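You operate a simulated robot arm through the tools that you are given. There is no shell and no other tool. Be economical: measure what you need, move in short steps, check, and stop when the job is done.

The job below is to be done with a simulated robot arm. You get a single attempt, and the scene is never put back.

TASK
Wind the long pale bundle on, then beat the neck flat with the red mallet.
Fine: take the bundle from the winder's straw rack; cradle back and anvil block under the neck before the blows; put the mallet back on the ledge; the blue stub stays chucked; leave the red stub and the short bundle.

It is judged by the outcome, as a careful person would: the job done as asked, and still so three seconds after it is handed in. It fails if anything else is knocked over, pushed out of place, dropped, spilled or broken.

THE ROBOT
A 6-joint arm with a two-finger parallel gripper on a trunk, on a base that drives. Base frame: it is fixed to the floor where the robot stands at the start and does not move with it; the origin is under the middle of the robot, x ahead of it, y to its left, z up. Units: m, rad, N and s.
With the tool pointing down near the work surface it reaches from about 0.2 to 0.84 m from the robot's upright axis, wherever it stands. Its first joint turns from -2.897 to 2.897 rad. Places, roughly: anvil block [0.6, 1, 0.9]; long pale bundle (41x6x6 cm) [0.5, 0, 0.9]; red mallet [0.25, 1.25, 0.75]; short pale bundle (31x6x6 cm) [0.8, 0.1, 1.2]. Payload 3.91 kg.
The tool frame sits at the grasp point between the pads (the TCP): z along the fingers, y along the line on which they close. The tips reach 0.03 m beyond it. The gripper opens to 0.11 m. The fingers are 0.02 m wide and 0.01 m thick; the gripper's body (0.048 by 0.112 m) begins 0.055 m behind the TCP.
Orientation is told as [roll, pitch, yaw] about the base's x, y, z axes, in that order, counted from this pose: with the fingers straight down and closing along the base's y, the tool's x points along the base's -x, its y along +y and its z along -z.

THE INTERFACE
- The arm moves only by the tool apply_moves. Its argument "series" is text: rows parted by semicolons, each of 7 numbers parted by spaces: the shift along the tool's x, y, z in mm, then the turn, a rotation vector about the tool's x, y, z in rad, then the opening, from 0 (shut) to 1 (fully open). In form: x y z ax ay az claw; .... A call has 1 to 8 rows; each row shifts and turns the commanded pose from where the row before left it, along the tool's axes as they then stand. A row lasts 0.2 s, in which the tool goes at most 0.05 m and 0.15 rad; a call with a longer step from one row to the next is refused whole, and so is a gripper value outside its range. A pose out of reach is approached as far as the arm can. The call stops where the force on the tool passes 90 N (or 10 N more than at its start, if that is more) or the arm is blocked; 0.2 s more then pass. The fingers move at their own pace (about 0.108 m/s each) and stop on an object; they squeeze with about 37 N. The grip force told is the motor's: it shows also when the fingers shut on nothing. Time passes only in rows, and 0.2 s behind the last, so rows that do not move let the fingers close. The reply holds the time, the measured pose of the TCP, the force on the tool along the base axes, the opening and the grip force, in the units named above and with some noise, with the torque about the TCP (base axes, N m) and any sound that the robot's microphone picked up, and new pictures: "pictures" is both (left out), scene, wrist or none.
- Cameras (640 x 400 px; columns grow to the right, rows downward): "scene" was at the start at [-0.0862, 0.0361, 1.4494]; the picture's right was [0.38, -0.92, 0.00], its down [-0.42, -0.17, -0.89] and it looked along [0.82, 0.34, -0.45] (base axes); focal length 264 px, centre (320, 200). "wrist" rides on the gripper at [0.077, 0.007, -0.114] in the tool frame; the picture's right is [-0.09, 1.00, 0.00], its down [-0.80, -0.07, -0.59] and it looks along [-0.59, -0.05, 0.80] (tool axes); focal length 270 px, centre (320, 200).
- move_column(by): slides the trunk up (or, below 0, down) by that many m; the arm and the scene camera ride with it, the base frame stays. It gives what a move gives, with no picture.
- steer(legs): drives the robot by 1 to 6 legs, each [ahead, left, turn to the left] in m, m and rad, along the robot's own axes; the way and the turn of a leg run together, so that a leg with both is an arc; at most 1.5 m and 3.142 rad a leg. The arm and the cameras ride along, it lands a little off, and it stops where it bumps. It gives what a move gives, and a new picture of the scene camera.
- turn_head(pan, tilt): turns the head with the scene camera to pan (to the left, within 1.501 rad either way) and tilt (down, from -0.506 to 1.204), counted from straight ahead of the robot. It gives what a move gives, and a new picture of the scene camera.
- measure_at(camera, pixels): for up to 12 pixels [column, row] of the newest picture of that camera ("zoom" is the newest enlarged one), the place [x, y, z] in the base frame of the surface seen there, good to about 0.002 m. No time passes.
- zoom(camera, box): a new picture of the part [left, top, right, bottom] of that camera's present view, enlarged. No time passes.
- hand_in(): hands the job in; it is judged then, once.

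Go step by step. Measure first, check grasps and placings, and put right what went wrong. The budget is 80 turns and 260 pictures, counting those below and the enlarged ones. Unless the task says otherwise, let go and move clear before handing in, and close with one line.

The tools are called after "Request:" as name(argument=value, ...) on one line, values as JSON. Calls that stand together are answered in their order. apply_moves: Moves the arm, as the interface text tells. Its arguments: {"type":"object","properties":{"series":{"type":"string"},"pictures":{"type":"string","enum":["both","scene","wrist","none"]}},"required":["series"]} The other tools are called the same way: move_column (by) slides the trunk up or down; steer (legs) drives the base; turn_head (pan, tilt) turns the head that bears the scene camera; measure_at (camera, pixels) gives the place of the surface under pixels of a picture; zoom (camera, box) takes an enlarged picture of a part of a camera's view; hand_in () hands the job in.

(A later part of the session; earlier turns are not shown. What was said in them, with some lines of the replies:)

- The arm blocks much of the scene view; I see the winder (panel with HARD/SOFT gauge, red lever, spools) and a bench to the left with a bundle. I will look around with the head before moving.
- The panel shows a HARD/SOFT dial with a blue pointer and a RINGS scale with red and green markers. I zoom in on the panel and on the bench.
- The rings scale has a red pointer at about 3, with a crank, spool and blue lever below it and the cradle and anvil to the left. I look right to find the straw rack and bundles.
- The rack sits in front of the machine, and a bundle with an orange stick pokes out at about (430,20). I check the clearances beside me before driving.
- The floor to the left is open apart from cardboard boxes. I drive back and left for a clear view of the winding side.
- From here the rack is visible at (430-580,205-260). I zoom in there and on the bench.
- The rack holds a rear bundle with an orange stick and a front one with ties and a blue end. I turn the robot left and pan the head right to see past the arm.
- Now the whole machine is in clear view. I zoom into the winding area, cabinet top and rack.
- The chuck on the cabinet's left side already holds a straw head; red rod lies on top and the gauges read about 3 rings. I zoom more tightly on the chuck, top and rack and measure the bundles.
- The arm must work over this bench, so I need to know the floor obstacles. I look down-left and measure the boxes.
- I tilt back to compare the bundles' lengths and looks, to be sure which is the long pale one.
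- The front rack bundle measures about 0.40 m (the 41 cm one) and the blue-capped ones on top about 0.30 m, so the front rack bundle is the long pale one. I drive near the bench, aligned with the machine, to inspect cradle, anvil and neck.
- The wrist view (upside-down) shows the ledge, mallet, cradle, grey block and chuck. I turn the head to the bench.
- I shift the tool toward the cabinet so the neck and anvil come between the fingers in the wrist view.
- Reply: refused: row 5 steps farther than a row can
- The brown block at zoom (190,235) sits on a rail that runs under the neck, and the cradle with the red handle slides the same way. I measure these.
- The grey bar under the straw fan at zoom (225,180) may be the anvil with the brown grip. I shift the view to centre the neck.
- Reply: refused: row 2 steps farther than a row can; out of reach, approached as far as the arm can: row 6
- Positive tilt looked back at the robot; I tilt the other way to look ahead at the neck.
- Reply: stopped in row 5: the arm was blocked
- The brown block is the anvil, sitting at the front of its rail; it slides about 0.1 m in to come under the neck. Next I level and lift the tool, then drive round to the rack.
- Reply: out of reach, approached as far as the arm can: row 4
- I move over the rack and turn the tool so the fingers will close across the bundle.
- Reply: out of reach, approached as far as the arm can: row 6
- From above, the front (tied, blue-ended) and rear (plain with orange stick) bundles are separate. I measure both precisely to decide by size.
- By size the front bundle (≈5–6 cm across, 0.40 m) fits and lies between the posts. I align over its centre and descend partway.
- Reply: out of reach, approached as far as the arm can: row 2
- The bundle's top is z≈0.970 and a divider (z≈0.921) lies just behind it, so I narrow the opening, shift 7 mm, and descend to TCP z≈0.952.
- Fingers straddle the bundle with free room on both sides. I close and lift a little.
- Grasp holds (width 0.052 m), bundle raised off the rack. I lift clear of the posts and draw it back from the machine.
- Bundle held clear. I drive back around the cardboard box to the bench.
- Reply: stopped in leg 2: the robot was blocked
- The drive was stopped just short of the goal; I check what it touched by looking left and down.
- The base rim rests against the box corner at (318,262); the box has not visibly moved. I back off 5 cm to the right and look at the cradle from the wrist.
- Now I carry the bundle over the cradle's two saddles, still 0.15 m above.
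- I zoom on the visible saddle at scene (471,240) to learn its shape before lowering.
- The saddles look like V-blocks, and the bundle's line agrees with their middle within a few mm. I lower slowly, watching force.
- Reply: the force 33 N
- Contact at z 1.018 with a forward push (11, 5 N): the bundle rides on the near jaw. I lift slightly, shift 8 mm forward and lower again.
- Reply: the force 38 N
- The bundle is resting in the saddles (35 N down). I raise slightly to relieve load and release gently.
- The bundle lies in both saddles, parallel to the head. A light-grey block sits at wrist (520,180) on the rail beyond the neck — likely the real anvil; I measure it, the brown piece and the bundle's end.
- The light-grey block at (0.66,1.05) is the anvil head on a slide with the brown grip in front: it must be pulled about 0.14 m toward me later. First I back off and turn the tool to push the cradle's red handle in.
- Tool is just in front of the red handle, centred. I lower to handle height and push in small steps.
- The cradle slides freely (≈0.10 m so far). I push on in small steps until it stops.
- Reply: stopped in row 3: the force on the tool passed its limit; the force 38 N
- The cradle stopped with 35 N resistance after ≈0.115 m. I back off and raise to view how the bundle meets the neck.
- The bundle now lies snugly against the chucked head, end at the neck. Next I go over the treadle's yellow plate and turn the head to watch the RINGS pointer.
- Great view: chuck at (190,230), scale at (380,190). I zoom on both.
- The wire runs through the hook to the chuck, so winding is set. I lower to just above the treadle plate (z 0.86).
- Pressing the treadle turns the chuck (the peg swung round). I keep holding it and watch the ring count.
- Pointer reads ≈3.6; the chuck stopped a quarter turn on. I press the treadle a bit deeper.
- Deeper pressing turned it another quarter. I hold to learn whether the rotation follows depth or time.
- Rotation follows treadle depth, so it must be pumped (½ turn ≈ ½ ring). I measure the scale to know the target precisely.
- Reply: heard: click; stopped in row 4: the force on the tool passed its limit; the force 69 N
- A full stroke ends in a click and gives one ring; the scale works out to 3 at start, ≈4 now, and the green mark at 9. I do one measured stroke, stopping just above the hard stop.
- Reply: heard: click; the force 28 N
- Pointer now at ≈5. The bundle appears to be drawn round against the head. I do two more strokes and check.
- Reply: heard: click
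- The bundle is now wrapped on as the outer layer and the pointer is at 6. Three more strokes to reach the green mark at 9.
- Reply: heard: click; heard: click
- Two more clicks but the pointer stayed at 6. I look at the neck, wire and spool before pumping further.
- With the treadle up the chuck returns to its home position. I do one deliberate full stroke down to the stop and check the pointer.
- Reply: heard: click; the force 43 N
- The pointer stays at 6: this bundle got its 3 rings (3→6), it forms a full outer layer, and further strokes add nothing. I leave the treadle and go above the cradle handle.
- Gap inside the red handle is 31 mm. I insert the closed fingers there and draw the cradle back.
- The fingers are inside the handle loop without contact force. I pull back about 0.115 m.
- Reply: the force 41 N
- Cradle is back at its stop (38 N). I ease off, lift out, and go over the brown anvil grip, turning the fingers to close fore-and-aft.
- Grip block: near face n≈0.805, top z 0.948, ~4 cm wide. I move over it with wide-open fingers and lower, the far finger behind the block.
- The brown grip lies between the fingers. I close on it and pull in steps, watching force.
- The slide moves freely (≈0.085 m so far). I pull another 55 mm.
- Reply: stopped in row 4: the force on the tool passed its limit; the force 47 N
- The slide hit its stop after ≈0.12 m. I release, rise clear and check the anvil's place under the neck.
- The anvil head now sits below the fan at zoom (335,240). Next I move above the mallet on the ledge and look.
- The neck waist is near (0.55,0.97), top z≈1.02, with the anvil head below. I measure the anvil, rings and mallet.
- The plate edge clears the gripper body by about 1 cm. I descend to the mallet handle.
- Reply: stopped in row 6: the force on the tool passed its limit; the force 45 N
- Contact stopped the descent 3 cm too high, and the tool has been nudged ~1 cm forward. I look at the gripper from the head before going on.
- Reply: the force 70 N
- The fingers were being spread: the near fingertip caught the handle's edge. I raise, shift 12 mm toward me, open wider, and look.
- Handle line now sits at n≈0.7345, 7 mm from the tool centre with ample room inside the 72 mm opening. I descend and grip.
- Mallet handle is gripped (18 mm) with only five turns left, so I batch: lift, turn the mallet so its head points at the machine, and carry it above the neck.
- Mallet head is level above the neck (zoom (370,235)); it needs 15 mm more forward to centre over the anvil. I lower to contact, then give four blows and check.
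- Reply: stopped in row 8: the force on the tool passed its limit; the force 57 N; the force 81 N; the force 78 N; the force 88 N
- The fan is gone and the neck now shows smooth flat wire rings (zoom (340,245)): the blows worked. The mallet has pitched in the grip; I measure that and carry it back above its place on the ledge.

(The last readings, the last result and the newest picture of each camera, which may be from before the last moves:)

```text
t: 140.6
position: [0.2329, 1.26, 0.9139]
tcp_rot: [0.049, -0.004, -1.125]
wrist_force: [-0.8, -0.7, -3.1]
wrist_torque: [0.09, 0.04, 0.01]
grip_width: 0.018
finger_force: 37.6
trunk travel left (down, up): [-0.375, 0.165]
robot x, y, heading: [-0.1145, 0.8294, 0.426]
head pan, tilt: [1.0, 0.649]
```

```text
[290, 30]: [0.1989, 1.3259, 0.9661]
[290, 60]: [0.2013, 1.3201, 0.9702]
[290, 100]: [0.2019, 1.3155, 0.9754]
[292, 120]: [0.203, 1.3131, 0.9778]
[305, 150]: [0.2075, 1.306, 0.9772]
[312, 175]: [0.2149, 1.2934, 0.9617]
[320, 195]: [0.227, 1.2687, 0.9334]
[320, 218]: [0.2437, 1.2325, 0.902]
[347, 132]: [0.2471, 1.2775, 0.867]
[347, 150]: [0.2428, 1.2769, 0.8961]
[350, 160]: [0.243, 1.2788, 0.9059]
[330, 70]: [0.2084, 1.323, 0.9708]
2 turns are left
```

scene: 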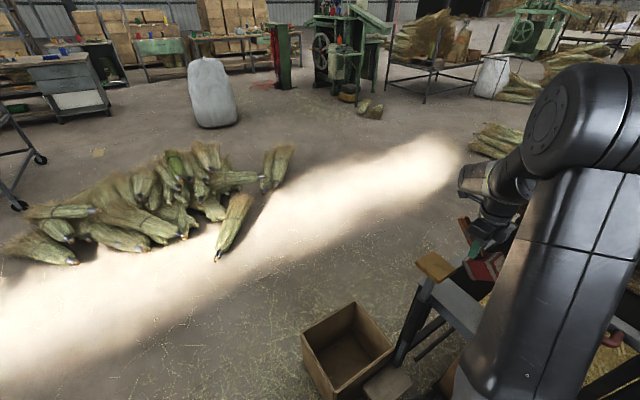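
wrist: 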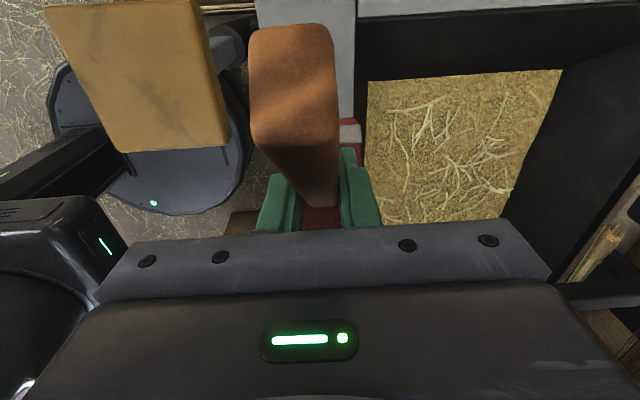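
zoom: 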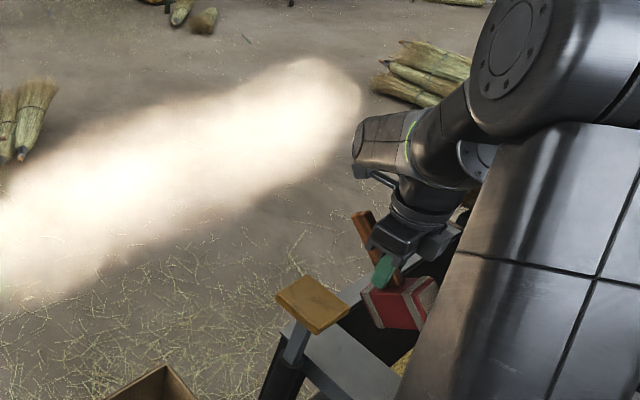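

The mallet hangs pitched about 46° in the grip (handle end high). I tilt the tool 0.56 rad to bring the head near level, lower it vertically onto its ledge spot and press lightly to seat it.

Request:
apply_moves(series="0 6 0 0 0 0 0;0 0 0 0 -0.14 0 0;0 0 0 0 -0.14 0 0;0 0 0 0 -0.14 0 0;0 0 0 0 -0.14 0 0;0 0 0 0 0 0 0", pictures="none")

Request:
apply_moves(series="19.6 0 31.3 0 0 0 0;19.6 0 31.3 0 0 0 0;19.6 0 31.3 0 0 0 0;19.6 0 31.3 0 0 0 0;4.2 0 6.8 0 0 0 0;4.2 0 6.8 0 0 0 0;4.2 0 6.8 0 0 0 0;0 0 0 0 0 0 0", pictures="both")

Request:
zoom(camera="scene", box=[380, 160, 580, 310])

Request:
measure_at(camera="wrist", pixels=[[290, 30], [290, 60], [290, 100], [292, 120], [305, 150], [312, 175], [320, 195], [320, 218], [347, 132], [347, 150], [350, 160], [330, 70]])

```text
t: 141.9
position: [0.2377, 1.26, 0.9135]
tcp_rot: [0.058, -0.565, -1.155]
wrist_force: [0.3, -0.7, -2.4]
wrist_torque: [0.11, 0.04, 0.0]
grip_width: 0.0176
finger_force: 36.6
trunk travel left (down, up): [-0.375, 0.165]
robot x, y, heading: [-0.1109, 0.8275, 0.419]
head pan, tilt: [1.0, 0.649]
```

```text
t: 143.8
position: [0.2468, 1.2614, 0.7421]
tcp_rot: [0.061, -0.563, -1.157]
wrist_force: [-1.8, 5.7, 16.3]
wrist_torque: [-1.13, -0.14, -0.06]
grip_width: 0.018
finger_force: 36.9
trunk travel left (down, up): [-0.375, 0.165]
robot x, y, heading: [-0.1123, 0.8293, 0.422]
head pan, tilt: [1.0, 0.649]
```

scene: 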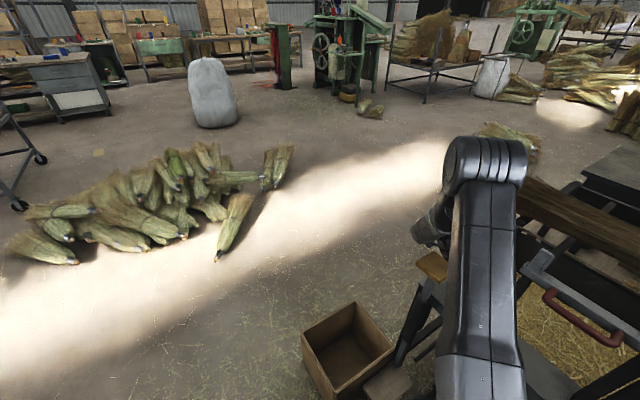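
wrist: 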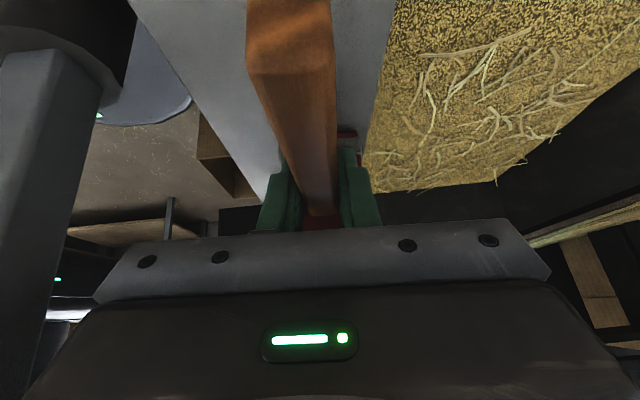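

```text
2.67 times, centred on (480, 235) of scene
```

zoom: 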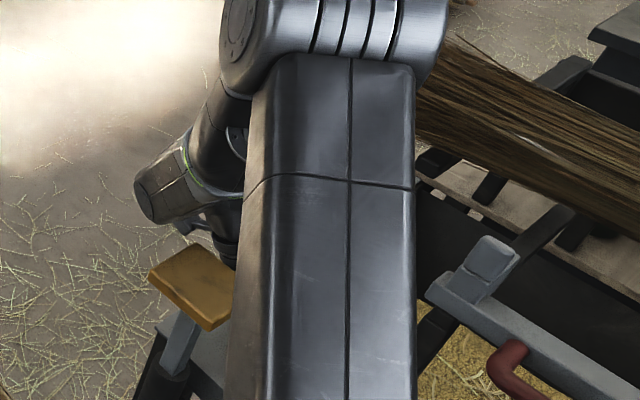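

```text
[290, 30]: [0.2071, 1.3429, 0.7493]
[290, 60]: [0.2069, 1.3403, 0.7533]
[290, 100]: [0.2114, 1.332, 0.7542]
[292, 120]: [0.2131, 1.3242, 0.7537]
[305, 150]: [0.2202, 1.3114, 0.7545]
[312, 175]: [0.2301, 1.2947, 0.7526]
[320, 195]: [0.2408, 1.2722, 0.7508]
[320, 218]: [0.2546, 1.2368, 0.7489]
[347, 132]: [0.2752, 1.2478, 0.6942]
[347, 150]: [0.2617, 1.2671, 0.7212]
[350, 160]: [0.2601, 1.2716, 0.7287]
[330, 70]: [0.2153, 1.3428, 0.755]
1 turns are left
```

The handle is level (z 0.749–0.754 along its length) and the head is seated on the ledge with 16 N. I release, rise straight out along the same path and hand in; the bundle is wound on and beaten flat on the anvil, cradle back, mallet on the ledge.

Request:
apply_moves(series="0 0 0 0 0 0 0.25;0 0 0 0 0 0 0.4;0 0 0 0 0 0 0.45;-12 0 -18 0 0 0 0.45;-19.6 0 -31.3 0 0 0 0.45;-19.6 0 -31.3 0 0 0 0.45;-19.6 0 -31.3 0 0 0 0.45;-19.6 0 -31.3 0 0 0 0.45", pictures="none")

Request:
apply_moves(series="-19.6 0 -31.3 0 0 0 0.45;-19.6 0 -31.3 0 0 0 0.45;0 0 0 0 0 0 0.45;0 0 0 0 0 0 0.45;0 0 0 0 0 0 0.45", pictures="wrist")

Request:
hand_in()

```text
t: 145.6
position: [0.2369, 1.2603, 0.9108]
tcp_rot: [0.057, -0.564, -1.154]
wrist_force: [-0.4, 0.2, -0.5]
wrist_torque: [0.02, -0.02, -0.03]
grip_width: 0.0495
finger_force: 0.0
trunk travel left (down, up): [-0.375, 0.165]
robot x, y, heading: [-0.1123, 0.8299, 0.426]
head pan, tilt: [1.0, 0.649]
```

```text
t: 146.8
position: [0.2338, 1.2592, 0.9885]
tcp_rot: [0.059, -0.563, -1.153]
wrist_force: [1.0, 0.3, -0.3]
wrist_torque: [-0.01, 0.0, 0.0]
grip_width: 0.0493
finger_force: 0.1
trunk travel left (down, up): [-0.375, 0.165]
robot x, y, heading: [-0.1102, 0.8295, 0.418]
head pan, tilt: [1.0, 0.649]
```

wrist: 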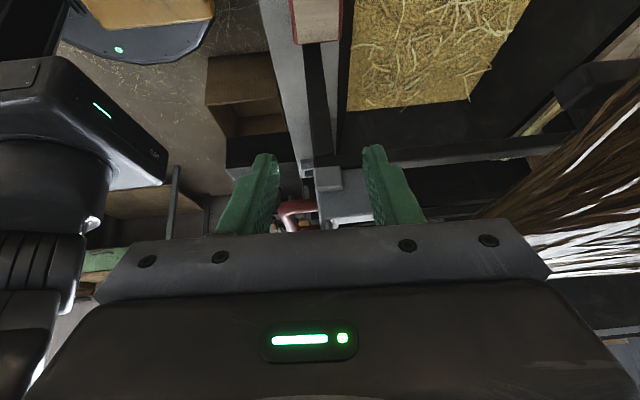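

```text
The job is handed in.
```

The long bundle is wound onto the chucked stub. Its neck is beaten flat over the anvil with the cradle back, and the mallet is back on the ledge, upright in the last picture. The rings pointer stopped at 6, although the green mark is near 9: three more treadle strokes added nothing, so I took 6 as this bundle's full count. The base also nudged the cardboard box by the bench while driving; it had not visibly moved.
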